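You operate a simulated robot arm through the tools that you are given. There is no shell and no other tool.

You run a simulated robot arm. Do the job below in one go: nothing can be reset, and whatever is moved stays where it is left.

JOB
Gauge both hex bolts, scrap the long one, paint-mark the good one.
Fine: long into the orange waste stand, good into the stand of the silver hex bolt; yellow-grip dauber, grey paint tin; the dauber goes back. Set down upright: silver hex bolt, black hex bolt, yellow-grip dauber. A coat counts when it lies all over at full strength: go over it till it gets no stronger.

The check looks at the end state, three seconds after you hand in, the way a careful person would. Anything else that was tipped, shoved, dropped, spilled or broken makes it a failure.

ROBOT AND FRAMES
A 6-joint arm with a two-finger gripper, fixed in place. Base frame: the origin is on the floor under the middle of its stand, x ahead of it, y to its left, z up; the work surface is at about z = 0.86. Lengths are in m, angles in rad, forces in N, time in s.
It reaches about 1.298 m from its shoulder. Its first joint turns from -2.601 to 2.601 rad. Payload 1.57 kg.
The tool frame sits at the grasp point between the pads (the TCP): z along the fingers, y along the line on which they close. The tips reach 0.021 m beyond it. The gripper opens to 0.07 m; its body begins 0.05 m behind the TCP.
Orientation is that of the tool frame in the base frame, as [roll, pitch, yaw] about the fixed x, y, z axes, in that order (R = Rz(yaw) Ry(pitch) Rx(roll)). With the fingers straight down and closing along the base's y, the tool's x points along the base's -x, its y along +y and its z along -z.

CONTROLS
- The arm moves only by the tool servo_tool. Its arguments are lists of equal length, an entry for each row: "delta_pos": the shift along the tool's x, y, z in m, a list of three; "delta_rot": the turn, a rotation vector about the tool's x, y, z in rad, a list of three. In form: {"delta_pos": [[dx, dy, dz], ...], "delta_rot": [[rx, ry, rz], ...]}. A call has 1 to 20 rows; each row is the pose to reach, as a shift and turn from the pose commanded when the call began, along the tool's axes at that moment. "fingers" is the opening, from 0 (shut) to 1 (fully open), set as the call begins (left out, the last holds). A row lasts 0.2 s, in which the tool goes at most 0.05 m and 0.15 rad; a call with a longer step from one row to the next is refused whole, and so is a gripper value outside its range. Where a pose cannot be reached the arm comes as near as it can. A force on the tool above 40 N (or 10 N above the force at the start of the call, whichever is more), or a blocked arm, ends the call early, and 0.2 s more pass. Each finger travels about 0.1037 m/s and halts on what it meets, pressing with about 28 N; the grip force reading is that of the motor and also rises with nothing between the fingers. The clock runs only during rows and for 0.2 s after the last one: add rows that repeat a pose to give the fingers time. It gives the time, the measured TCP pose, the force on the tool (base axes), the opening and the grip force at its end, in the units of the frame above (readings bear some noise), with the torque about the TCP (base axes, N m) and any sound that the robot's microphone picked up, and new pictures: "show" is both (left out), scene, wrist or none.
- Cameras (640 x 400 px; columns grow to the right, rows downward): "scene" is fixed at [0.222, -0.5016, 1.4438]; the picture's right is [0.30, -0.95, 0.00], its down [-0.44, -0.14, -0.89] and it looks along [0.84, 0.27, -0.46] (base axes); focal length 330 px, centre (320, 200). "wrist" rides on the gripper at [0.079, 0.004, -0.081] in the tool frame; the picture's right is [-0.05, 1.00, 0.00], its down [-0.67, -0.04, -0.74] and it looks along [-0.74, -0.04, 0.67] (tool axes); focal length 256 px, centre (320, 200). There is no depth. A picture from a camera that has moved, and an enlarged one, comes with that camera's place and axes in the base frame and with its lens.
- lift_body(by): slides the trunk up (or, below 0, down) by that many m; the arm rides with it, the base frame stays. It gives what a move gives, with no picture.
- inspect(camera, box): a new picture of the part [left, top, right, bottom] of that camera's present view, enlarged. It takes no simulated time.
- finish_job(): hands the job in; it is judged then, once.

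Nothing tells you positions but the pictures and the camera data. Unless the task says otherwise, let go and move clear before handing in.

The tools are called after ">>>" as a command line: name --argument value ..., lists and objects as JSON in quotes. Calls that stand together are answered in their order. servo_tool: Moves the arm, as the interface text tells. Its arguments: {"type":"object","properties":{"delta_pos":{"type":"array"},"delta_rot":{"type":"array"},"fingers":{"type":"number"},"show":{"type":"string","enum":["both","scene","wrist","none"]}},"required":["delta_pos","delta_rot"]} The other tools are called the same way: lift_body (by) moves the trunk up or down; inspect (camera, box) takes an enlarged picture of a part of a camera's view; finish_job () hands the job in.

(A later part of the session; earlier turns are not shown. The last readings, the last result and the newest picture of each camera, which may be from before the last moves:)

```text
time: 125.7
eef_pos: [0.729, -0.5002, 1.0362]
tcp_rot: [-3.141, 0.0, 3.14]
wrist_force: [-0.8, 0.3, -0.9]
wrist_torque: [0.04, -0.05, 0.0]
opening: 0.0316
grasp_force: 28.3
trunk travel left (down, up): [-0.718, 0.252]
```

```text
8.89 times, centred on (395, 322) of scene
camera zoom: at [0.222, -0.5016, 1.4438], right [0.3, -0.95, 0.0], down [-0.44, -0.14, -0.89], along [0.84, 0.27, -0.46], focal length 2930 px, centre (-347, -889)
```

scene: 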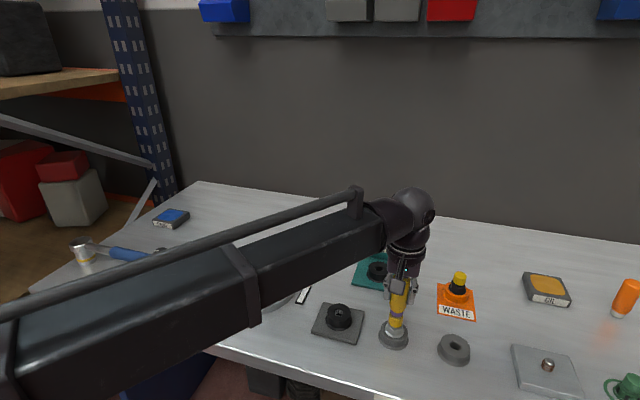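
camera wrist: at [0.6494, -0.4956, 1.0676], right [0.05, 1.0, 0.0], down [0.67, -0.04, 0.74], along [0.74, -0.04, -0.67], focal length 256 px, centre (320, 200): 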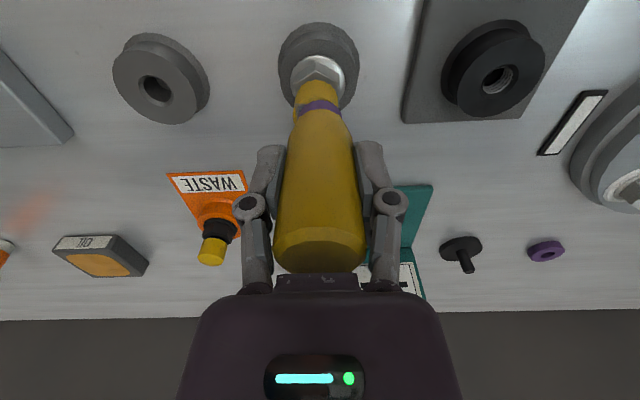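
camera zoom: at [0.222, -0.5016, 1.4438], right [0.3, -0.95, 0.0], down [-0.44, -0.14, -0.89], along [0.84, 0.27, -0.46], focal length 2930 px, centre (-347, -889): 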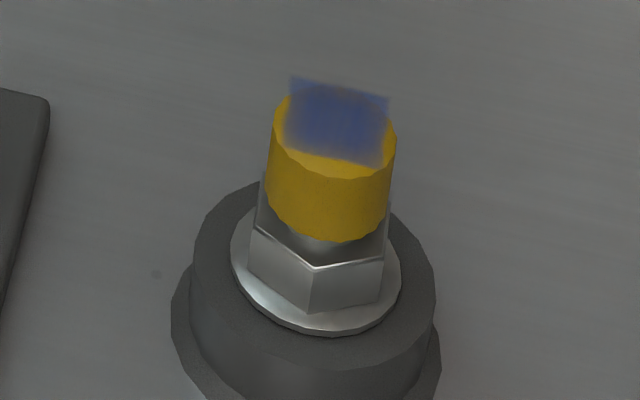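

The coat is clearly building now: a blue square of about 23 mm on the cap top, strong in the middle and weaker at the edges. I'll do perimeter loops at ±8 mm so the edges and corners catch up.

>>> lift_body --by -0.05

>>> servo_tool --delta_pos '[[0.008, 0, 0], [0.008, 0.008, 0], [0, 0.008, 0], [-0.008, 0.008, 0], [-0.008, 0, 0], [-0.008, -0.009, 0], [0, -0.009, 0], [0.008, -0.009, 0], [0.008, 0, 0], [0.008, 0.008, 0], [0, 0.008, 0], [-0.008, 0.008, 0], [-0.008, 0, 0], [-0.008, -0.009, 0], [0, -0.009, 0], [0.008, -0.009, 0], [0.008, 0, 0], [0, 0, 0], [0, 0, 0]]' --delta_rot '[[0, 0, 0], [0, 0, 0], [0, 0, 0], [0, 0, 0], [0, 0, 0], [0, 0, 0], [0, 0, 0], [0, 0, 0], [0, 0, 0], [0, 0, 0], [0, 0, 0], [0, 0, 0], [0, 0, 0], [0, 0, 0], [0, 0, 0], [0, 0, 0], [0, 0, 0], [0, 0, 0], [0, 0, 0]]' --show "wrist"

>>> lift_body --by 0.05

>>> inspect --camera "wrist" --box '[280, 30, 360, 130]'

>>> inspect --camera "scene" --box '[380, 300, 410, 345]'

```text
time: 126.6
eef_pos: [0.7295, -0.499, 0.9853]
tcp_rot: [-3.141, 0.001, 3.14]
wrist_force: [0.0, 0.1, 0.0]
wrist_torque: [0.01, 0.04, 0.0]
opening: 0.0317
grasp_force: 27.8
trunk travel left (down, up): [-0.668, 0.302]
```

```text
time: 130.6
eef_pos: [0.7295, -0.5004, 0.9864]
tcp_rot: [3.141, 0.0, -3.141]
wrist_force: [0.1, -0.4, -0.8]
wrist_torque: [-0.01, -0.02, -0.02]
opening: 0.0315
grasp_force: 28.3
trunk travel left (down, up): [-0.668, 0.302]
camera wrist: at [0.6499, -0.4962, 1.0674], right [0.05, 1.0, 0.0], down [0.67, -0.04, 0.74], along [0.74, -0.04, -0.67], focal length 256 px, centre (320, 200)
```

wrist: 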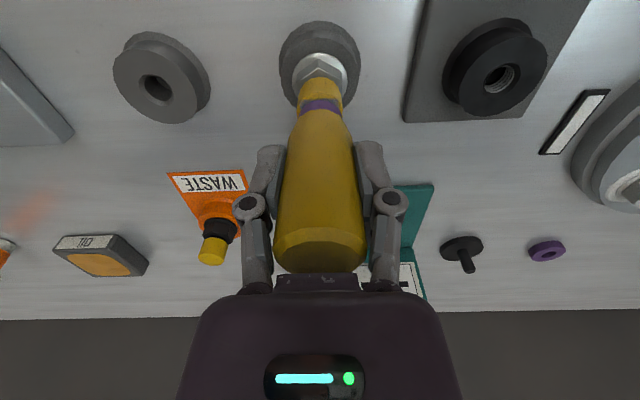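

```text
time: 131.5
eef_pos: [0.7302, -0.4999, 1.0363]
tcp_rot: [3.14, 0.001, 3.14]
wrist_force: [0.2, -0.3, -1.2]
wrist_torque: [-0.02, 0.01, -0.01]
opening: 0.0318
grasp_force: 27.9
trunk travel left (down, up): [-0.718, 0.252]
```

```text
4.00 times, centred on (320, 80) of wrist
camera zoom: at [0.65, -0.4962, 1.1173], right [0.05, 1.0, 0.0], down [0.67, -0.04, 0.74], along [0.74, -0.04, -0.67], focal length 1024 px, centre (320, 680)
```

zoom: 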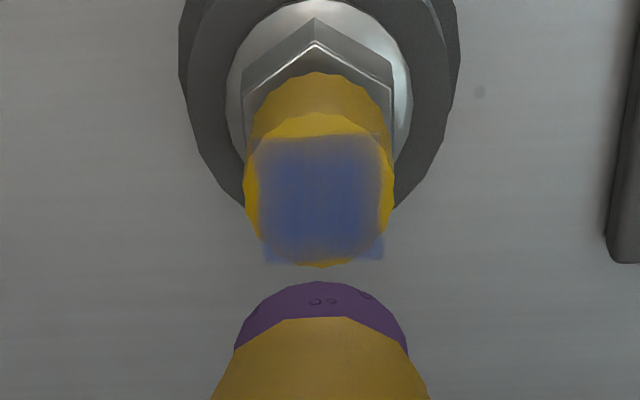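

```text
8.89 times, centred on (395, 322) of scene
camera zoom: at [0.222, -0.5016, 1.4438], right [0.3, -0.95, 0.0], down [-0.44, -0.14, -0.89], along [0.84, 0.27, -0.46], focal length 2930 px, centre (-347, -889)
```

zoom: 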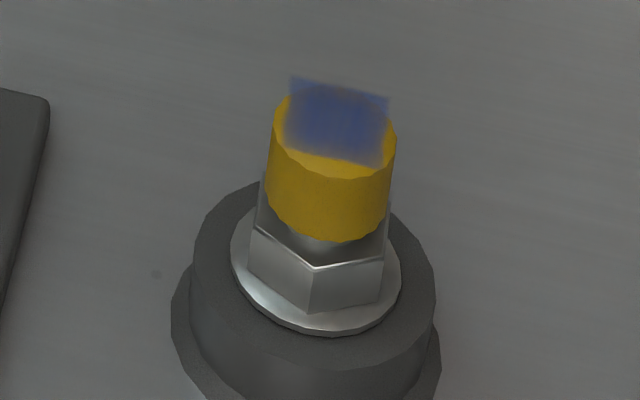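

That pass barely touched: the dauber had crept up about 1 mm in the grip. I'll go 1 mm lower, check the contact force, and repeat.

>>> lift_body --by -0.0505

>>> lift_body --by -0.0005

```text
time: 132.4
eef_pos: [0.7295, -0.5008, 0.9861]
tcp_rot: [-3.141, 0.0, 3.141]
wrist_force: [-0.3, -0.4, -1.3]
wrist_torque: [0.0, 0.0, -0.01]
opening: 0.0316
grasp_force: 27.7
trunk travel left (down, up): [-0.667, 0.303]
```

```text
time: 132.9
eef_pos: [0.728, -0.4999, 0.9856]
tcp_rot: [3.141, -0.001, 3.14]
wrist_force: [-0.7, 0.8, 2.5]
wrist_torque: [0.02, 0.06, 0.05]
opening: 0.0313
grasp_force: 27.9
trunk travel left (down, up): [-0.667, 0.303]
```

>>> lift_body --by -0.0003

>>> servo_tool --delta_pos '[[0.008, 0, 0], [0.008, 0.008, 0], [0, 0.008, 0], [-0.008, 0.008, 0], [-0.008, 0, 0], [-0.008, -0.009, 0], [0, -0.009, 0], [0.008, -0.009, 0], [0.008, 0, 0], [0, 0, 0], [0, 0, 0]]' --delta_rot '[[0, 0, 0], [0, 0, 0], [0, 0, 0], [0, 0, 0], [0, 0, 0], [0, 0, 0], [0, 0, 0], [0, 0, 0], [0, 0, 0], [0, 0, 0], [0, 0, 0]]' --show "none"

>>> lift_body --by 0.05

>>> inspect --camera "wrist" --box '[280, 30, 360, 130]'

>>> inspect --camera "scene" --box '[380, 300, 410, 345]'

```text
time: 133.4
eef_pos: [0.7287, -0.5003, 0.9847]
tcp_rot: [3.141, -0.001, -3.142]
wrist_force: [-0.7, -0.7, 3.9]
wrist_torque: [0.0, 0.09, 0.0]
opening: 0.0315
grasp_force: 28.5
trunk travel left (down, up): [-0.666, 0.304]
```

```text
time: 135.8
eef_pos: [0.7294, -0.5, 0.9859]
tcp_rot: [-3.141, 0.001, 3.141]
wrist_force: [-1.3, -2.0, 8.3]
wrist_torque: [-0.15, 0.18, -0.02]
opening: 0.0316
grasp_force: 28.2
trunk travel left (down, up): [-0.666, 0.304]
```

```text
time: 136.8
eef_pos: [0.7305, -0.4982, 1.0343]
tcp_rot: [-3.141, 0.001, -3.142]
wrist_force: [0.6, 0.4, -0.7]
wrist_torque: [-0.03, -0.01, 0.0]
opening: 0.0314
grasp_force: 28.0
trunk travel left (down, up): [-0.716, 0.254]
```

```text
4.00 times, centred on (320, 80) of wrist
camera zoom: at [0.6506, -0.4959, 1.116], right [0.05, 1.0, 0.0], down [0.67, -0.04, 0.74], along [0.74, -0.04, -0.67], focal length 1024 px, centre (320, 680)
```

zoom: 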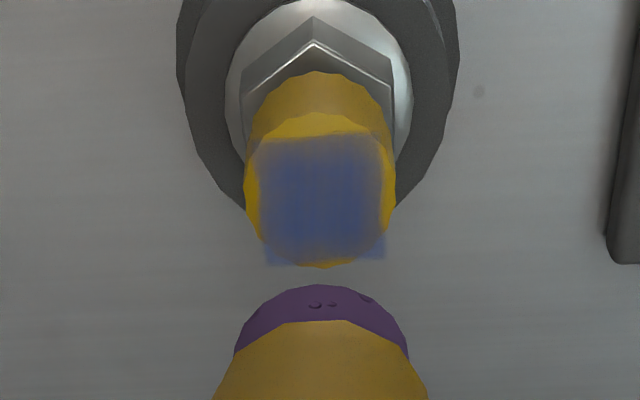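

```text
8.89 times, centred on (395, 322) of scene
camera zoom: at [0.222, -0.5016, 1.4438], right [0.3, -0.95, 0.0], down [-0.44, -0.14, -0.89], along [0.84, 0.27, -0.46], focal length 2930 px, centre (-347, -889)
```

zoom: 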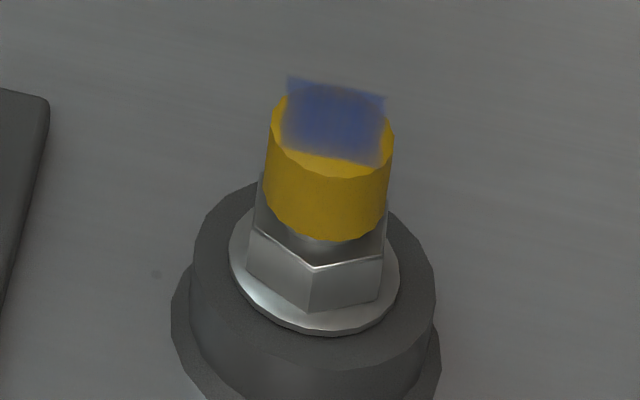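

The coat is building slowly. I'll re-centre, press a little more firmly (about 6–7 N), and raster across the whole square.

>>> servo_tool --delta_pos '[[0.0012, -0.0008, 0], [0.0012, -0.0008, 0]]' --delta_rot '[[0, 0, 0], [0, 0, 0]]' --show "none"

>>> lift_body --by -0.05

>>> lift_body --by -0.0005

```text
time: 137.4
eef_pos: [0.7279, -0.5006, 1.036]
tcp_rot: [3.141, -0.002, -3.141]
wrist_force: [1.0, 0.5, -0.7]
wrist_torque: [-0.01, -0.01, 0.0]
opening: 0.0317
grasp_force: 28.5
trunk travel left (down, up): [-0.716, 0.254]
```

```text
time: 138.3
eef_pos: [0.728, -0.501, 0.9851]
tcp_rot: [-3.14, 0.0, -3.141]
wrist_force: [0.3, 0.3, -1.2]
wrist_torque: [-0.01, 0.02, -0.03]
opening: 0.0318
grasp_force: 27.7
trunk travel left (down, up): [-0.666, 0.304]
```

```text
time: 138.8
eef_pos: [0.7275, -0.5001, 0.9856]
tcp_rot: [3.14, 0.0, -3.141]
wrist_force: [-0.6, 0.6, -0.2]
wrist_torque: [0.01, 0.01, 0.03]
opening: 0.0317
grasp_force: 27.8
trunk travel left (down, up): [-0.666, 0.304]
```

>>> lift_body --by -0.0008

>>> servo_tool --delta_pos '[[0.008, 0, 0], [0.008, 0.009, 0], [0.008, 0, 0], [0.008, -0.009, 0], [0.008, 0, 0], [0.008, 0.009, 0], [0.004, 0.009, 0], [0.004, 0, 0], [0.004, -0.009, 0], [0, -0.009, 0], [0, 0, 0], [0, 0.009, 0], [-0.004, 0.009, 0], [-0.004, 0, 0], [-0.004, -0.009, 0], [-0.008, -0.009, 0], [-0.008, 0, 0], [-0.008, 0.009, 0], [-0.008, 0, 0], [0, 0, 0]]' --delta_rot '[[0, 0, 0], [0, 0, 0], [0, 0, 0], [0, 0, 0], [0, 0, 0], [0, 0, 0], [0, 0, 0], [0, 0, 0], [0, 0, 0], [0, 0, 0], [0, 0, 0], [0, 0, 0], [0, 0, 0], [0, 0, 0], [0, 0, 0], [0, 0, 0], [0, 0, 0], [0, 0, 0], [0, 0, 0], [0, 0, 0]]' --show "none"

>>> lift_body --by 0.05

>>> inspect --camera "wrist" --box '[280, 30, 360, 130]'

>>> inspect --camera "scene" --box '[380, 300, 410, 345]'

```text
time: 139.3
eef_pos: [0.7277, -0.4999, 0.9853]
tcp_rot: [3.141, -0.002, -3.141]
wrist_force: [0.3, -1.3, 8.6]
wrist_torque: [-0.06, -0.01, -0.03]
opening: 0.0318
grasp_force: 27.9
trunk travel left (down, up): [-0.665, 0.305]
```

```text
time: 143.5
eef_pos: [0.7277, -0.4997, 0.9844]
tcp_rot: [-3.141, 0.002, -3.14]
wrist_force: [2.8, 0.8, 9.5]
wrist_torque: [0.13, -0.17, 0.0]
opening: 0.0316
grasp_force: 28.5
trunk travel left (down, up): [-0.665, 0.305]
```

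```text
time: 144.4
eef_pos: [0.7282, -0.4999, 1.0335]
tcp_rot: [3.141, -0.001, 3.14]
wrist_force: [0.2, -0.6, -1.1]
wrist_torque: [0.01, -0.02, 0.04]
opening: 0.0319
grasp_force: 28.3
trunk travel left (down, up): [-0.715, 0.255]
```

```text
4.00 times, centred on (320, 80) of wrist
camera zoom: at [0.6486, -0.4965, 1.1147], right [0.05, 1.0, 0.0], down [0.67, -0.04, 0.74], along [0.74, -0.04, -0.67], focal length 1024 px, centre (320, 680)
```

zoom: 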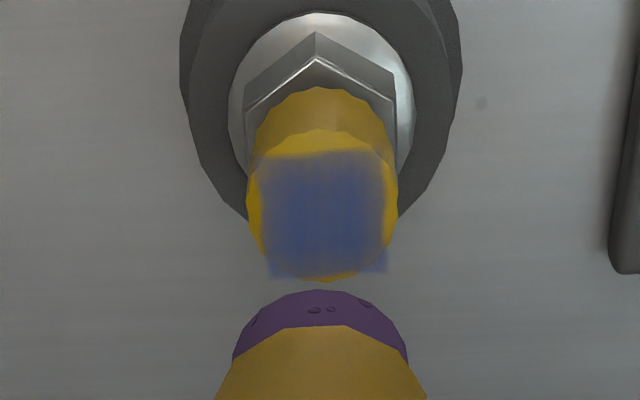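

```text
8.89 times, centred on (395, 322) of scene
camera zoom: at [0.222, -0.5016, 1.4438], right [0.3, -0.95, 0.0], down [-0.44, -0.14, -0.89], along [0.84, 0.27, -0.46], focal length 2930 px, centre (-347, -889)
```

zoom: 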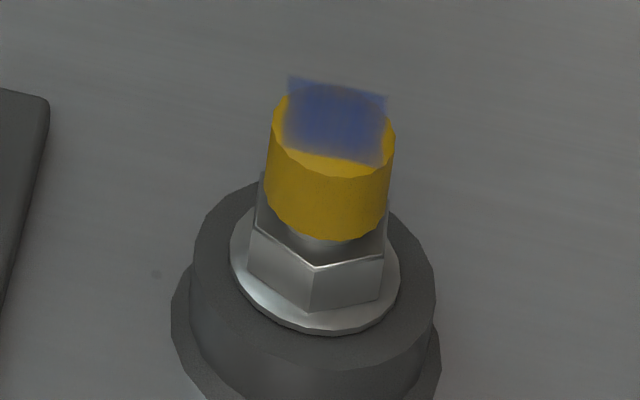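

This pass added little even at about 9 N, so the felt has probably run low. I'll go back to the tin and reload.

>>> lift_body --by 0.06

>>> servo_tool --delta_pos '[[-0.01369, 0.04287, 0], [-0.02738, 0.08574, 0], [-0.04107, 0.12862, 0], [-0.05476, 0.17149, 0], [-0.06844, 0.21436, 0], [-0.08213, 0.25723, 0], [-0.09582, 0.30011, 0], [-0.10951, 0.34298, 0], [-0.1232, 0.38585, 0], [-0.13689, 0.42872, 0], [-0.15058, 0.47159, 0], [-0.16427, 0.51447, 0], [-0.17796, 0.55734, 0], [-0.19164, 0.60021, 0], [-0.20533, 0.64308, 0], [-0.21902, 0.68596, 0], [-0.23271, 0.72883, 0], [-0.2464, 0.7717, 0], [-0.2464, 0.7717, 0], [-0.2464, 0.7717, 0]]' --delta_rot '[[0, 0, 0], [0, 0, 0], [0, 0, 0], [0, 0, 0], [0, 0, 0], [0, 0, 0], [0, 0, 0], [0, 0, 0], [0, 0, 0], [0, 0, 0], [0, 0, 0], [0, 0, 0], [0, 0, 0], [0, 0, 0], [0, 0, 0], [0, 0, 0], [0, 0, 0], [0, 0, 0], [0, 0, 0], [0, 0, 0]]'

>>> inspect --camera "scene" --box '[380, 300, 410, 345]'

>>> inspect --camera "wrist" --box '[220, 0, 420, 130]'

```text
time: 145.4
eef_pos: [0.7282, -0.4996, 1.0935]
tcp_rot: [-3.141, 0.0, 3.141]
wrist_force: [0.1, 0.2, -0.6]
wrist_torque: [0.0, 0.0, 0.01]
opening: 0.0317
grasp_force: 28.2
trunk travel left (down, up): [-0.775, 0.195]
```

```text
time: 149.6
eef_pos: [0.9743, 0.2719, 1.094]
tcp_rot: [3.14, 0.0, -3.14]
wrist_force: [-0.1, -0.3, -0.8]
wrist_torque: [0.01, 0.0, 0.0]
opening: 0.0314
grasp_force: 27.9
trunk travel left (down, up): [-0.775, 0.195]
camera wrist: at [0.8952, 0.2747, 1.1746], right [0.05, 1.0, 0.0], down [0.67, -0.04, 0.74], along [0.74, -0.04, -0.67], focal length 256 px, centre (320, 200)
```

scene: 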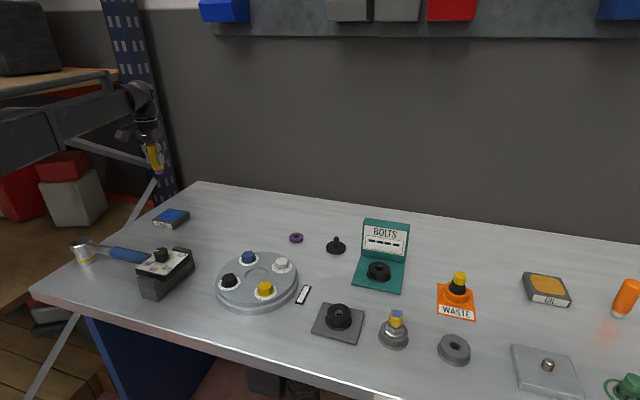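
wrist: 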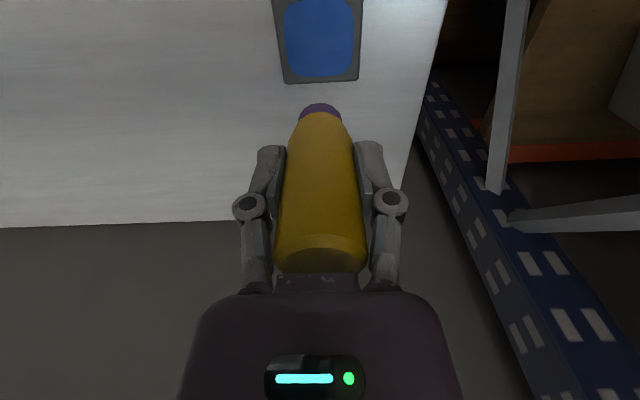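

```text
8.89 times, centred on (395, 322) of scene
camera zoom: at [0.222, -0.5016, 1.4438], right [0.3, -0.95, 0.0], down [-0.44, -0.14, -0.89], along [0.84, 0.27, -0.46], focal length 2930 px, centre (-347, -889)
```

zoom: 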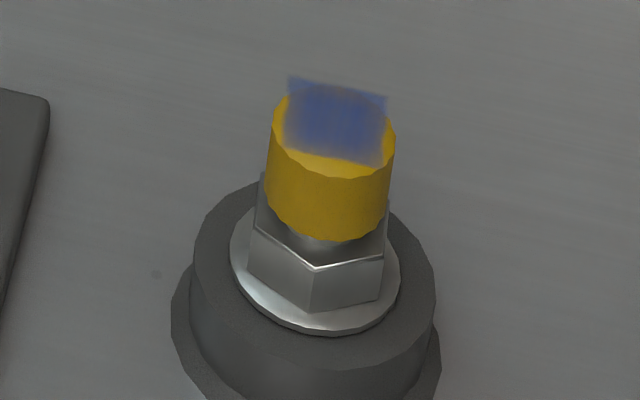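

```text
3.08 times, centred on (320, 65) of wrist
camera zoom: at [0.8952, 0.2747, 1.1746], right [0.05, 1.0, 0.0], down [0.67, -0.04, 0.74], along [0.74, -0.04, -0.67], focal length 788 px, centre (320, 615)
```

zoom: 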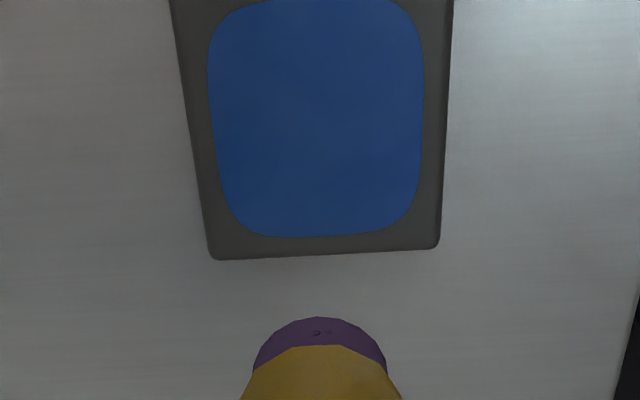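

I'm over the tin in the same position as before. I'll lower to gentle contact.

>>> lift_body --by -0.147

>>> lift_body --by -0.002

>>> lift_body --by -0.001

```text
time: 151.3
eef_pos: [0.9735, 0.2715, 0.9475]
tcp_rot: [-3.141, -0.002, 3.141]
wrist_force: [0.5, -0.3, -0.9]
wrist_torque: [0.03, 0.01, 0.01]
opening: 0.0318
grasp_force: 27.7
trunk travel left (down, up): [-0.628, 0.342]
```

```text
time: 151.9
eef_pos: [0.9736, 0.2711, 0.9448]
tcp_rot: [3.14, -0.001, -3.141]
wrist_force: [-1.0, 0.4, -0.8]
wrist_torque: [-0.01, 0.01, 0.03]
opening: 0.0317
grasp_force: 28.1
trunk travel left (down, up): [-0.626, 0.344]
```

```text
time: 152.4
eef_pos: [0.9737, 0.2699, 0.9434]
tcp_rot: [3.14, -0.001, 3.141]
wrist_force: [-1.0, 0.1, 0.6]
wrist_torque: [0.01, -0.03, 0.0]
opening: 0.0316
grasp_force: 27.8
trunk travel left (down, up): [-0.625, 0.345]
```

>>> lift_body --by -0.001

>>> lift_body --by -0.0005

>>> servo_tool --delta_pos '[[0, 0, 0], [0, 0, 0], [0, 0, 0], [0, 0, 0], [0, 0, 0]]' --delta_rot '[[0, 0, 0], [0, 0, 0], [0, 0, 0], [0, 0, 0], [0, 0, 0]]' --show "none"

```text
time: 152.9
eef_pos: [0.9748, 0.2708, 0.9429]
tcp_rot: [-3.141, 0.0, 3.142]
wrist_force: [-0.4, 0.5, -0.3]
wrist_torque: [-0.03, 0.02, 0.01]
opening: 0.0316
grasp_force: 28.2
trunk travel left (down, up): [-0.624, 0.346]
```

```text
time: 153.4
eef_pos: [0.9741, 0.2696, 0.942]
tcp_rot: [3.141, 0.001, 3.14]
wrist_force: [0.1, 0.1, -0.4]
wrist_torque: [0.01, 0.0, 0.01]
opening: 0.0316
grasp_force: 27.9
trunk travel left (down, up): [-0.624, 0.346]
```

```text
time: 154.6
eef_pos: [0.975, 0.2723, 0.9413]
tcp_rot: [3.141, -0.001, -3.141]
wrist_force: [-0.7, 0.3, -0.5]
wrist_torque: [0.01, 0.01, 0.0]
opening: 0.0315
grasp_force: 27.9
trunk travel left (down, up): [-0.624, 0.346]
```

>>> lift_body --by -0.001

>>> lift_body --by -0.0007

>>> inspect --camera "wrist" --box '[220, 0, 420, 130]'

```text
time: 155.1
eef_pos: [0.9743, 0.2708, 0.9415]
tcp_rot: [-3.141, -0.001, 3.141]
wrist_force: [-0.5, 0.2, -1.0]
wrist_torque: [0.01, 0.01, -0.02]
opening: 0.0318
grasp_force: 27.9
trunk travel left (down, up): [-0.623, 0.347]
```

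```text
time: 155.6
eef_pos: [0.9749, 0.2714, 0.9414]
tcp_rot: [3.141, -0.001, 3.141]
wrist_force: [-0.8, 0.2, 2.1]
wrist_torque: [0.05, 0.03, -0.02]
opening: 0.0315
grasp_force: 28.1
trunk travel left (down, up): [-0.622, 0.348]
```

```text
3.08 times, centred on (320, 65) of wrist
camera zoom: at [0.8948, 0.2745, 1.0218], right [0.05, 1.0, 0.0], down [0.67, -0.04, 0.75], along [0.74, -0.04, -0.67], focal length 788 px, centre (320, 615)
```

zoom: 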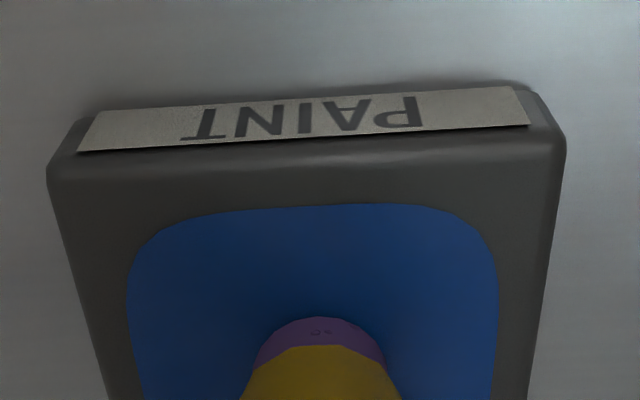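

>>> lift_body --by -0.0005

>>> servo_tool --delta_pos '[[0, 0, 0], [0, 0, 0], [0, 0, 0], [0, 0, 0], [0, 0, 0], [0, 0, 0], [0, 0, 0], [0, 0, 0]]' --delta_rot '[[0, 0, 0], [0, 0, 0], [0, 0, 0], [0, 0, 0], [0, 0, 0], [0, 0, 0], [0, 0, 0], [0, 0, 0]]' --show "none"

>>> lift_body --by 0.15

>>> inspect --camera "wrist" --box '[260, 60, 380, 140]'

>>> inspect --camera "scene" --box '[130, 130, 250, 250]'

```text
time: 156.1
eef_pos: [0.9756, 0.2718, 0.9409]
tcp_rot: [-3.141, 0.002, -3.141]
wrist_force: [2.8, 0.7, 8.7]
wrist_torque: [0.02, -0.06, -0.02]
opening: 0.0315
grasp_force: 28.2
trunk travel left (down, up): [-0.621, 0.349]
```

```text
time: 157.9
eef_pos: [0.9731, 0.2708, 0.9397]
tcp_rot: [-3.14, 0.002, -3.141]
wrist_force: [1.2, 0.5, 7.1]
wrist_torque: [0.03, -0.02, 0.01]
opening: 0.0314
grasp_force: 28.2
trunk travel left (down, up): [-0.621, 0.349]
```

```text
time: 159.7
eef_pos: [0.9748, 0.271, 1.0895]
tcp_rot: [-3.141, 0.001, 3.141]
wrist_force: [-0.3, 0.0, -0.5]
wrist_torque: [0.01, 0.01, 0.01]
opening: 0.0315
grasp_force: 27.8
trunk travel left (down, up): [-0.771, 0.199]
```

```text
5.00 times, centred on (320, 100) of wrist
camera zoom: at [0.8951, 0.2746, 1.1709], right [0.05, 1.0, 0.0], down [0.67, -0.04, 0.74], along [0.74, -0.04, -0.67], focal length 1280 px, centre (320, 700)
```

zoom: 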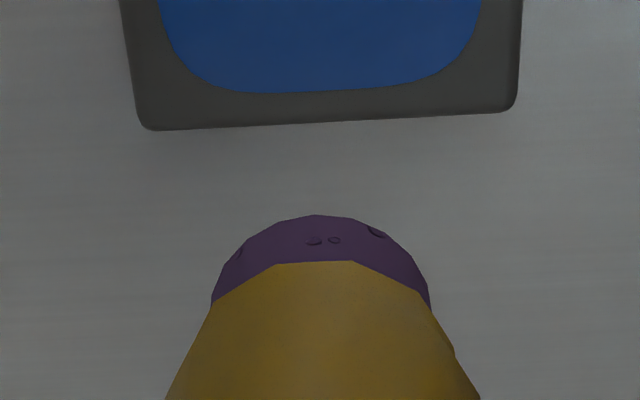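

```text
3.33 times, centred on (190, 190) of scene
camera zoom: at [0.222, -0.5016, 1.4438], right [0.3, -0.95, 0.0], down [-0.44, -0.14, -0.89], along [0.84, 0.27, -0.46], focal length 1099 px, centre (753, 233)
```

zoom: 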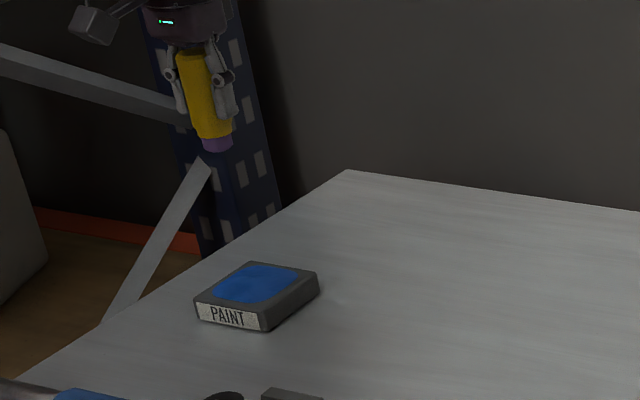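

Reloaded, and the tin hasn't moved. Now back to the bolt.

>>> servo_tool --delta_pos '[[0.01365, -0.04285, 0], [0.0273, -0.0857, 0], [0.04095, -0.12855, 0], [0.0546, -0.1714, 0], [0.06825, -0.21425, 0], [0.0819, -0.2571, 0], [0.09555, -0.29995, 0], [0.1092, -0.3428, 0], [0.12285, -0.38565, 0], [0.1365, -0.4285, 0], [0.15015, -0.47135, 0], [0.1638, -0.5142, 0], [0.17745, -0.55705, 0], [0.1911, -0.5999, 0], [0.20475, -0.64275, 0], [0.2184, -0.6856, 0], [0.23205, -0.72845, 0], [0.2457, -0.7713, 0], [0.2457, -0.7713, 0], [0.2457, -0.7713, 0]]' --delta_rot '[[0, 0, 0], [0, 0, 0], [0, 0, 0], [0, 0, 0], [0, 0, 0], [0, 0, 0], [0, 0, 0], [0, 0, 0], [0, 0, 0], [0, 0, 0], [0, 0, 0], [0, 0, 0], [0, 0, 0], [0, 0, 0], [0, 0, 0], [0, 0, 0], [0, 0, 0], [0, 0, 0], [0, 0, 0], [0, 0, 0]]' --show "wrist"

>>> inspect --camera "wrist" --box '[280, 0, 360, 100]'

```text
time: 163.9
eef_pos: [0.7268, -0.5012, 1.0891]
tcp_rot: [-3.141, 0.0, -3.141]
wrist_force: [-0.1, -0.1, 0.2]
wrist_torque: [0.0, 0.0, 0.0]
opening: 0.0318
grasp_force: 27.9
trunk travel left (down, up): [-0.771, 0.199]
camera wrist: at [0.6475, -0.4963, 1.1711], right [0.05, 1.0, 0.0], down [0.67, -0.04, 0.74], along [0.74, -0.04, -0.67], focal length 256 px, centre (320, 200)
```

wrist: 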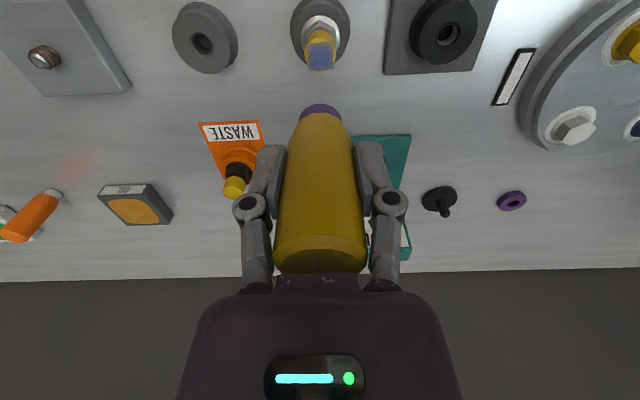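

```text
4.00 times, centred on (320, 50) of wrist
camera zoom: at [0.6475, -0.4963, 1.1711], right [0.05, 1.0, 0.0], down [0.67, -0.04, 0.74], along [0.74, -0.04, -0.67], focal length 1024 px, centre (320, 800)
```

zoom: 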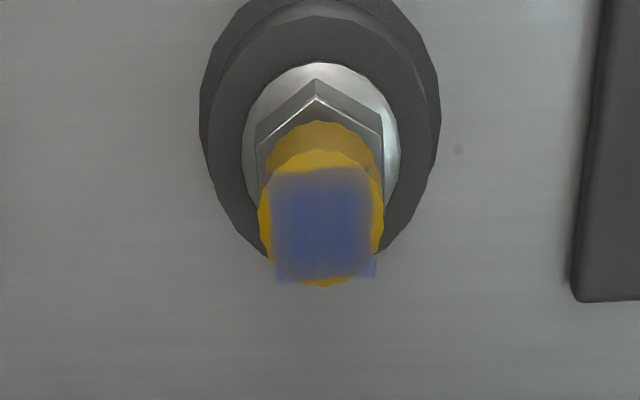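

>>> servo_tool --delta_pos '[[-0.0019, -0.0004, 0], [-0.0019, -0.0004, 0], [-0.0019, -0.0004, 0]]' --delta_rot '[[0, 0, 0], [0, 0, 0], [0, 0, 0]]' --show "none"

>>> lift_body --by -0.1055

>>> lift_body --by -0.001

```text
time: 164.7
eef_pos: [0.7302, -0.4998, 1.0894]
tcp_rot: [3.141, 0.0, -3.14]
wrist_force: [0.4, -0.1, -1.0]
wrist_torque: [-0.02, -0.02, 0.0]
opening: 0.0315
grasp_force: 27.9
trunk travel left (down, up): [-0.771, 0.199]
```

```text
time: 166.0
eef_pos: [0.7289, -0.4996, 0.9843]
tcp_rot: [-3.14, 0.0, 3.141]
wrist_force: [0.0, -0.3, -0.9]
wrist_torque: [-0.01, 0.04, 0.02]
opening: 0.0315
grasp_force: 27.9
trunk travel left (down, up): [-0.666, 0.304]
```

```text
time: 166.6
eef_pos: [0.73, -0.5002, 0.9835]
tcp_rot: [-3.14, 0.0, -3.14]
wrist_force: [-0.3, 0.4, 0.7]
wrist_torque: [0.0, 0.02, 0.0]
opening: 0.0314
grasp_force: 28.0
trunk travel left (down, up): [-0.665, 0.305]
```

>>> lift_body --by -0.0006

>>> servo_tool --delta_pos '[[0.004, 0, 0], [0.008, 0, 0], [0.008, 0.009, 0], [0.008, 0, 0], [0.008, -0.009, 0], [0.008, 0, 0], [0.003, 0, 0], [0.003, 0.009, 0], [0.003, 0, 0], [0.003, -0.009, 0], [0.003, 0, 0], [-0.003, 0, 0], [-0.003, 0.009, 0], [-0.003, 0, 0], [-0.003, -0.009, 0], [-0.003, 0, 0], [-0.008, 0, 0], [-0.008, 0.009, 0], [-0.008, -0.009, 0], [0, 0, 0]]' --delta_rot '[[0, 0, 0], [0, 0, 0], [0, 0, 0], [0, 0, 0], [0, 0, 0], [0, 0, 0], [0, 0, 0], [0, 0, 0], [0, 0, 0], [0, 0, 0], [0, 0, 0], [0, 0, 0], [0, 0, 0], [0, 0, 0], [0, 0, 0], [0, 0, 0], [0, 0, 0], [0, 0, 0], [0, 0, 0], [0, 0, 0]]' --show "none"

>>> lift_body --by 0.05

>>> inspect --camera "wrist" --box '[280, 30, 360, 130]'

>>> inspect --camera "scene" --box '[380, 300, 410, 345]'

```text
time: 167.1
eef_pos: [0.7295, -0.5004, 0.983]
tcp_rot: [-3.139, 0.001, 3.141]
wrist_force: [0.5, -0.8, 6.8]
wrist_torque: [-0.01, 0.01, 0.01]
opening: 0.0319
grasp_force: 28.2
trunk travel left (down, up): [-0.664, 0.306]
```

```text
time: 171.3
eef_pos: [0.7276, -0.4987, 0.9836]
tcp_rot: [3.14, -0.001, 3.142]
wrist_force: [-1.9, 1.8, 8.4]
wrist_torque: [0.18, 0.16, 0.0]
opening: 0.0319
grasp_force: 28.0
trunk travel left (down, up): [-0.664, 0.306]
```

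```text
time: 172.2
eef_pos: [0.7293, -0.4996, 1.0347]
tcp_rot: [-3.14, 0.001, -3.142]
wrist_force: [-0.4, -0.9, -1.0]
wrist_torque: [0.01, 0.0, -0.01]
opening: 0.0316
grasp_force: 28.3
trunk travel left (down, up): [-0.714, 0.256]
```

```text
4.00 times, centred on (320, 80) of wrist
camera zoom: at [0.6494, -0.4967, 1.1139], right [0.05, 1.0, 0.0], down [0.67, -0.04, 0.74], along [0.74, -0.04, -0.67], focal length 1024 px, centre (320, 680)
```

zoom: 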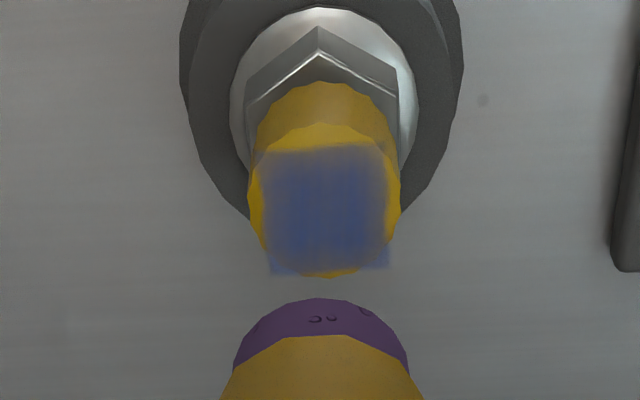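

```text
8.89 times, centred on (395, 322) of scene
camera zoom: at [0.222, -0.5016, 1.4438], right [0.3, -0.95, 0.0], down [-0.44, -0.14, -0.89], along [0.84, 0.27, -0.46], focal length 2930 px, centre (-347, -889)
```

zoom: 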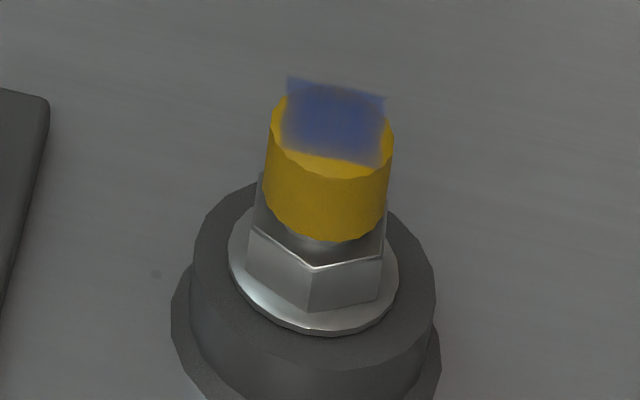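

>>> inspect --camera "wrist" --box '[300, 58, 340, 104]'

>>> inspect --camera "scene" --box '[386, 303, 408, 322]'

```text
8.70 times, centred on (320, 81) of wrist
camera zoom: at [0.6494, -0.4967, 1.1139], right [0.05, 1.0, 0.0], down [0.67, -0.04, 0.74], along [0.74, -0.04, -0.67], focal length 2226 px, centre (320, 1235)
```

zoom: 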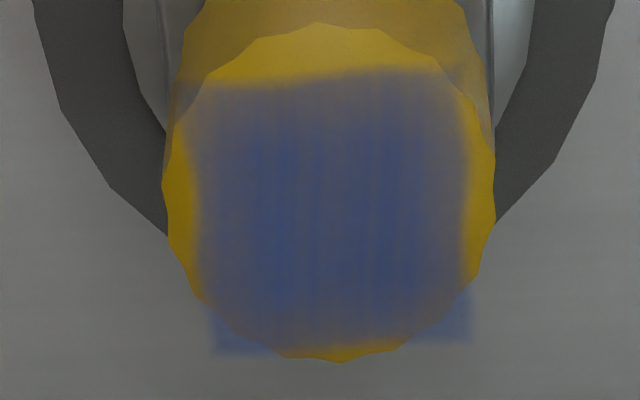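

```text
16.00 times, centred on (397, 312) of scene
camera zoom: at [0.222, -0.5016, 1.4438], right [0.3, -0.95, 0.0], down [-0.44, -0.14, -0.89], along [0.84, 0.27, -0.46], focal length 5274 px, centre (-912, -1600)
```

zoom: 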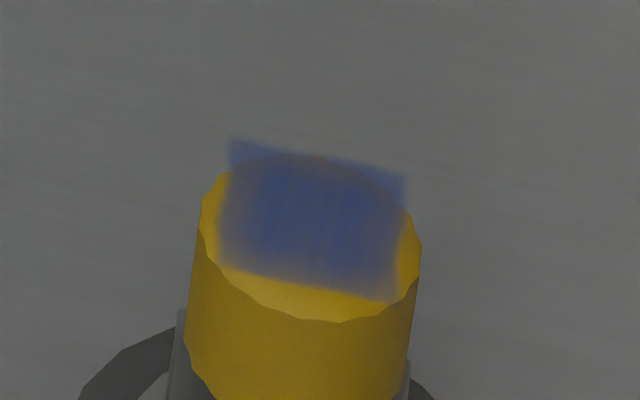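

The coat is a 23 mm square that is strongest in the middle, and the four edge bands are paler. I'll run perimeter passes at about ±10 mm under light pressure.

>>> lift_body --by -0.05

>>> lift_body --by -0.0008

```text
time: 173.1
eef_pos: [0.7289, -0.5006, 0.983]
tcp_rot: [3.141, 0.0, -3.141]
wrist_force: [0.2, -0.1, -1.1]
wrist_torque: [0.03, 0.02, 0.03]
opening: 0.0316
grasp_force: 27.9
trunk travel left (down, up): [-0.664, 0.306]
```

```text
time: 173.6
eef_pos: [0.7286, -0.4996, 0.9828]
tcp_rot: [-3.141, -0.001, -3.141]
wrist_force: [-0.6, -0.3, 4.3]
wrist_torque: [-0.03, 0.05, 0.0]
opening: 0.0318
grasp_force: 28.5
trunk travel left (down, up): [-0.663, 0.307]
```

>>> servo_tool --delta_pos '[[0.005, 0, 0], [0.01, 0, 0], [0.01, 0.005, 0], [0.009, 0.009, 0], [0.005, 0.01, 0], [0, 0.01, 0], [-0.005, 0.01, 0], [-0.009, 0.009, 0], [-0.01, 0.005, 0], [-0.01, 0, 0], [-0.01, -0.005, 0], [-0.009, -0.009, 0], [-0.005, -0.01, 0], [0, -0.01, 0], [0.005, -0.01, 0], [0.009, -0.009, 0], [0.01, -0.005, 0], [0.01, 0, 0], [0.005, 0, 0], [0, 0, 0]]' --delta_rot '[[0, 0, 0], [0, 0, 0], [0, 0, 0], [0, 0, 0], [0, 0, 0], [0, 0, 0], [0, 0, 0], [0, 0, 0], [0, 0, 0], [0, 0, 0], [0, 0, 0], [0, 0, 0], [0, 0, 0], [0, 0, 0], [0, 0, 0], [0, 0, 0], [0, 0, 0], [0, 0, 0], [0, 0, 0], [0, 0, 0]]' --show "wrist"

>>> servo_tool --delta_pos '[[0.005, 0, 0], [0.01, 0, 0], [0.01, 0.005, 0], [0.009, 0.009, 0], [0.005, 0.01, 0], [0, 0.01, 0], [-0.005, 0.01, 0], [-0.009, 0.009, 0], [-0.01, 0.005, 0], [-0.01, 0, 0], [-0.01, -0.005, 0], [-0.009, -0.009, 0], [-0.005, -0.01, 0], [0, -0.01, 0], [0.005, -0.01, 0], [0.009, -0.009, 0], [0.01, -0.005, 0], [0.01, 0, 0], [0.005, 0, 0], [0, 0, 0]]' --delta_rot '[[0, 0, 0], [0, 0, 0], [0, 0, 0], [0, 0, 0], [0, 0, 0], [0, 0, 0], [0, 0, 0], [0, 0, 0], [0, 0, 0], [0, 0, 0], [0, 0, 0], [0, 0, 0], [0, 0, 0], [0, 0, 0], [0, 0, 0], [0, 0, 0], [0, 0, 0], [0, 0, 0], [0, 0, 0], [0, 0, 0]]' --show "none"

>>> lift_body --by 0.05

>>> inspect --camera "wrist" --box '[300, 58, 340, 104]'

>>> inspect --camera "scene" --box '[386, 303, 408, 322]'

```text
time: 177.8
eef_pos: [0.7267, -0.4999, 0.9818]
tcp_rot: [3.141, -0.001, 3.141]
wrist_force: [-3.3, -0.7, 11.0]
wrist_torque: [-0.1, 0.24, 0.02]
opening: 0.0316
grasp_force: 27.8
trunk travel left (down, up): [-0.663, 0.307]
camera wrist: at [0.6479, -0.4964, 1.0643], right [0.05, 1.0, 0.0], down [0.67, -0.04, 0.74], along [0.74, -0.04, -0.67], focal length 256 px, centre (320, 200)
```

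wrist: 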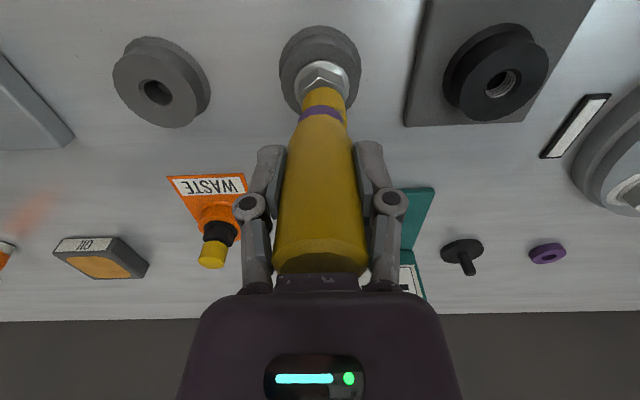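

```text
time: 182.0
eef_pos: [0.7267, -0.5004, 0.9834]
tcp_rot: [-3.14, 0.0, -3.141]
wrist_force: [-3.4, -0.8, 8.9]
wrist_torque: [-0.1, 0.21, 0.02]
opening: 0.0316
grasp_force: 27.6
trunk travel left (down, up): [-0.663, 0.307]
```

```text
time: 182.9
eef_pos: [0.7294, -0.4997, 1.0309]
tcp_rot: [-3.141, 0.0, -3.141]
wrist_force: [0.3, -0.2, -1.1]
wrist_torque: [0.02, 0.04, 0.01]
opening: 0.0315
grasp_force: 28.1
trunk travel left (down, up): [-0.713, 0.257]
```

```text
8.70 times, centred on (320, 81) of wrist
camera zoom: at [0.6495, -0.4968, 1.1131], right [0.05, 1.0, 0.0], down [0.67, -0.04, 0.74], along [0.74, -0.04, -0.67], focal length 2226 px, centre (320, 1235)
```

zoom: 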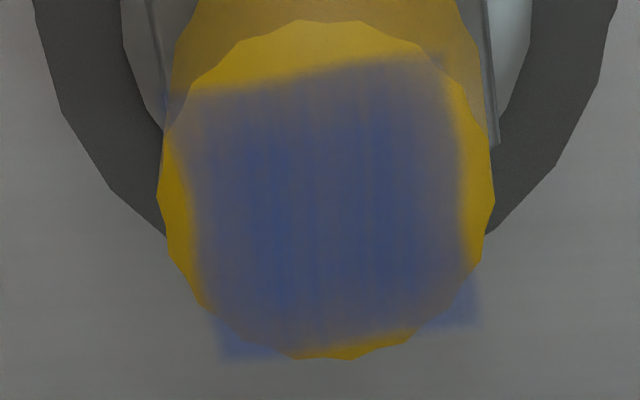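

```text
16.00 times, centred on (397, 312) of scene
camera zoom: at [0.222, -0.5016, 1.4438], right [0.3, -0.95, 0.0], down [-0.44, -0.14, -0.89], along [0.84, 0.27, -0.46], focal length 5274 px, centre (-912, -1600)
```

zoom: 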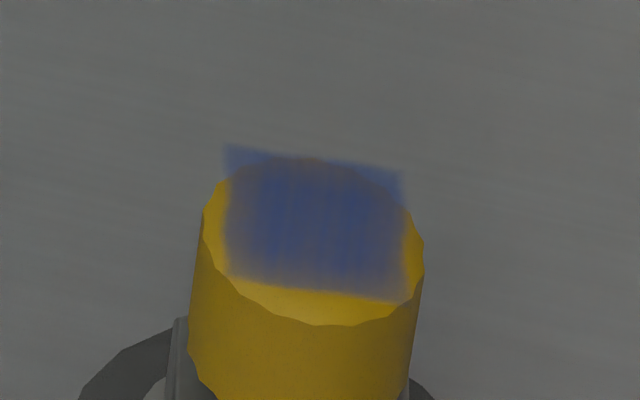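

The edges are catching up but are still paler than the centre. I'll make wider passes of ±11–13 mm, once each way so the bolt doesn't get turned.

>>> lift_body --by -0.05

>>> lift_body --by -0.0006

```text
time: 183.8
eef_pos: [0.7291, -0.5007, 0.9819]
tcp_rot: [3.142, 0.0, 3.14]
wrist_force: [0.0, -0.3, -1.2]
wrist_torque: [-0.03, 0.01, 0.01]
opening: 0.0316
grasp_force: 28.1
trunk travel left (down, up): [-0.663, 0.307]
```

```text
time: 184.4
eef_pos: [0.7283, -0.4999, 0.9824]
tcp_rot: [3.142, 0.0, 3.142]
wrist_force: [-0.3, 0.8, 3.6]
wrist_torque: [-0.02, 0.08, 0.04]
opening: 0.0318
grasp_force: 27.9
trunk travel left (down, up): [-0.663, 0.307]
```

>>> servo_tool --delta_pos '[[0.006, 0, 0], [0.011, 0, 0], [0.011, 0.007, 0], [0.011, 0.012, 0], [0.011, 0.006, 0], [0.011, 0, 0], [0.011, -0.007, 0], [0.011, -0.012, 0], [0.006, -0.012, 0], [0, -0.012, 0], [-0.006, -0.012, 0], [-0.011, -0.012, 0], [-0.011, -0.006, 0], [-0.011, 0, 0], [-0.011, 0.007, 0], [-0.011, 0.012, 0], [-0.006, 0.012, 0], [0, 0.012, 0], [0, 0.006, 0], [0, 0, 0]]' --delta_rot '[[0, 0, 0], [0, 0, 0], [0, 0, 0], [0, 0, 0], [0, 0, 0], [0, 0, 0], [0, 0, 0], [0, 0, 0], [0, 0, 0], [0, 0, 0], [0, 0, 0], [0, 0, 0], [0, 0, 0], [0, 0, 0], [0, 0, 0], [0, 0, 0], [0, 0, 0], [0, 0, 0], [0, 0, 0], [0, 0, 0]]' --show "none"

>>> lift_body --by 0.05

>>> inspect --camera "wrist" --box '[300, 58, 340, 104]'

>>> inspect --camera "scene" --box '[370, 250, 430, 350]'

```text
time: 188.6
eef_pos: [0.7294, -0.4988, 0.9824]
tcp_rot: [-3.141, -0.001, 3.141]
wrist_force: [0.5, 3.1, 11.5]
wrist_torque: [0.25, -0.08, -0.04]
opening: 0.0317
grasp_force: 27.5
trunk travel left (down, up): [-0.663, 0.307]
```

```text
time: 189.5
eef_pos: [0.7301, -0.5002, 1.0318]
tcp_rot: [3.14, -0.001, -3.141]
wrist_force: [0.6, -0.2, -0.7]
wrist_torque: [0.01, -0.03, 0.02]
opening: 0.0314
grasp_force: 28.0
trunk travel left (down, up): [-0.713, 0.257]
```

```text
8.70 times, centred on (320, 81) of wrist
camera zoom: at [0.6498, -0.4966, 1.1125], right [0.05, 1.0, 0.0], down [0.67, -0.04, 0.74], along [0.74, -0.04, -0.67], focal length 2226 px, centre (320, 1235)
```

zoom: 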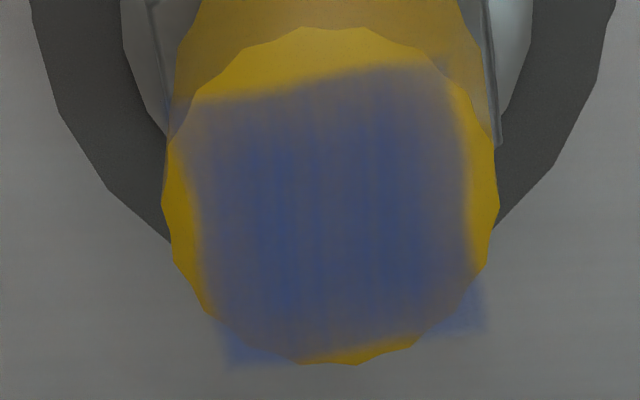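

```text
4.00 times, centred on (400, 300) of scene
camera zoom: at [0.222, -0.5016, 1.4438], right [0.3, -0.95, 0.0], down [-0.44, -0.14, -0.89], along [0.84, 0.27, -0.46], focal length 1318 px, centre (0, -200)
```

zoom: 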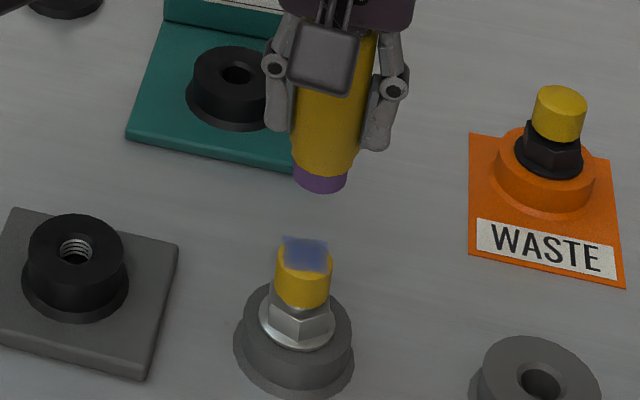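

The pattern looks nearly the same as before. I'll raise out of the shadow to judge the strength in better light.

>>> lift_body --by 0.06

>>> servo_tool --delta_pos '[[0, 0.04, 0], [0, 0.08, 0], [0, 0.12, 0], [0, 0.15, 0], [0, 0.15, 0]]' --delta_rot '[[0, 0, 0], [0, 0, 0], [0, 0, 0], [0, 0, 0], [0, 0, 0]]'

>>> inspect --camera "scene" --box '[386, 303, 408, 322]'

>>> inspect --camera "wrist" --box '[110, 20, 190, 90]'

```text
time: 190.5
eef_pos: [0.73, -0.4989, 1.0913]
tcp_rot: [3.142, 0.0, 3.141]
wrist_force: [0.1, -0.1, -0.4]
wrist_torque: [-0.01, -0.04, 0.01]
opening: 0.0316
grasp_force: 27.7
trunk travel left (down, up): [-0.773, 0.197]
```

```text
time: 191.7
eef_pos: [0.7292, -0.3532, 1.0903]
tcp_rot: [3.142, -0.002, 3.142]
wrist_force: [-0.2, -0.8, 0.1]
wrist_torque: [-0.01, -0.01, 0.02]
opening: 0.0317
grasp_force: 28.1
trunk travel left (down, up): [-0.773, 0.197]
camera wrist: at [0.6508, -0.3485, 1.1726], right [0.05, 1.0, 0.0], down [0.67, -0.04, 0.74], along [0.74, -0.04, -0.67], focal length 256 px, centre (320, 200)
```

scene: 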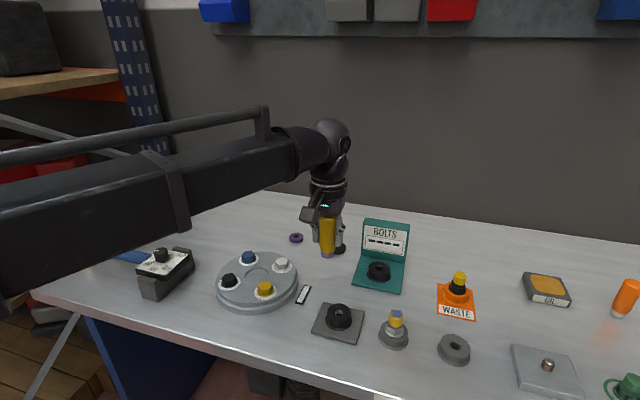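
wrist: 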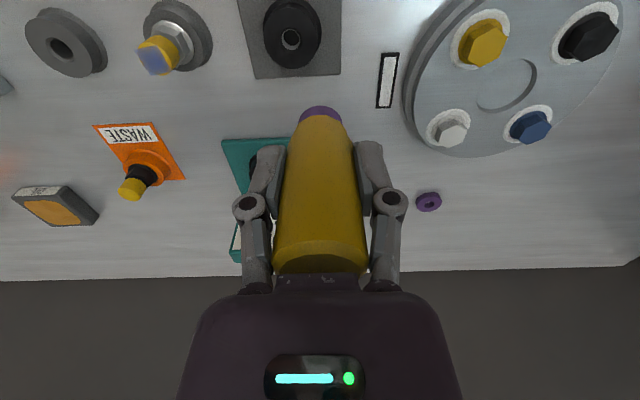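

```text
16.00 times, centred on (397, 312) of scene
camera zoom: at [0.222, -0.5016, 1.4438], right [0.3, -0.95, 0.0], down [-0.44, -0.14, -0.89], along [0.84, 0.27, -0.46], focal length 5274 px, centre (-912, -1600)
```

zoom: 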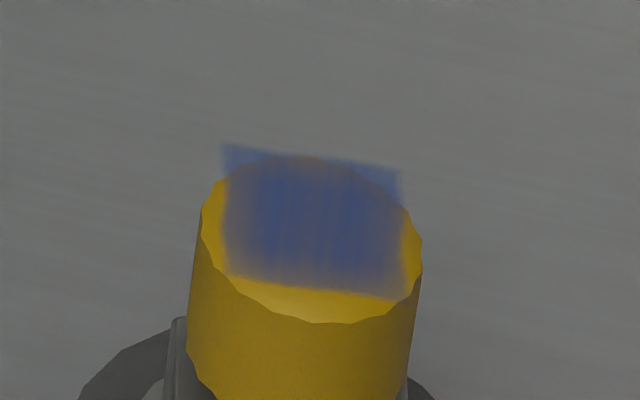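

```text
5.71 times, centred on (150, 55) of wrist
camera zoom: at [0.6508, -0.3485, 1.1726], right [0.05, 1.0, 0.0], down [0.67, -0.04, 0.74], along [0.74, -0.04, -0.67], focal length 1463 px, centre (1291, 1029)
```

zoom: 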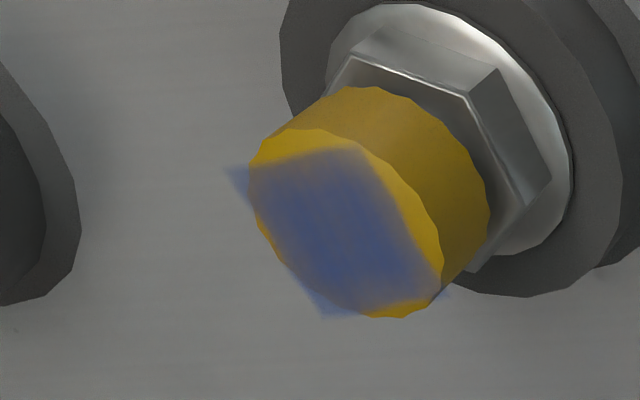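

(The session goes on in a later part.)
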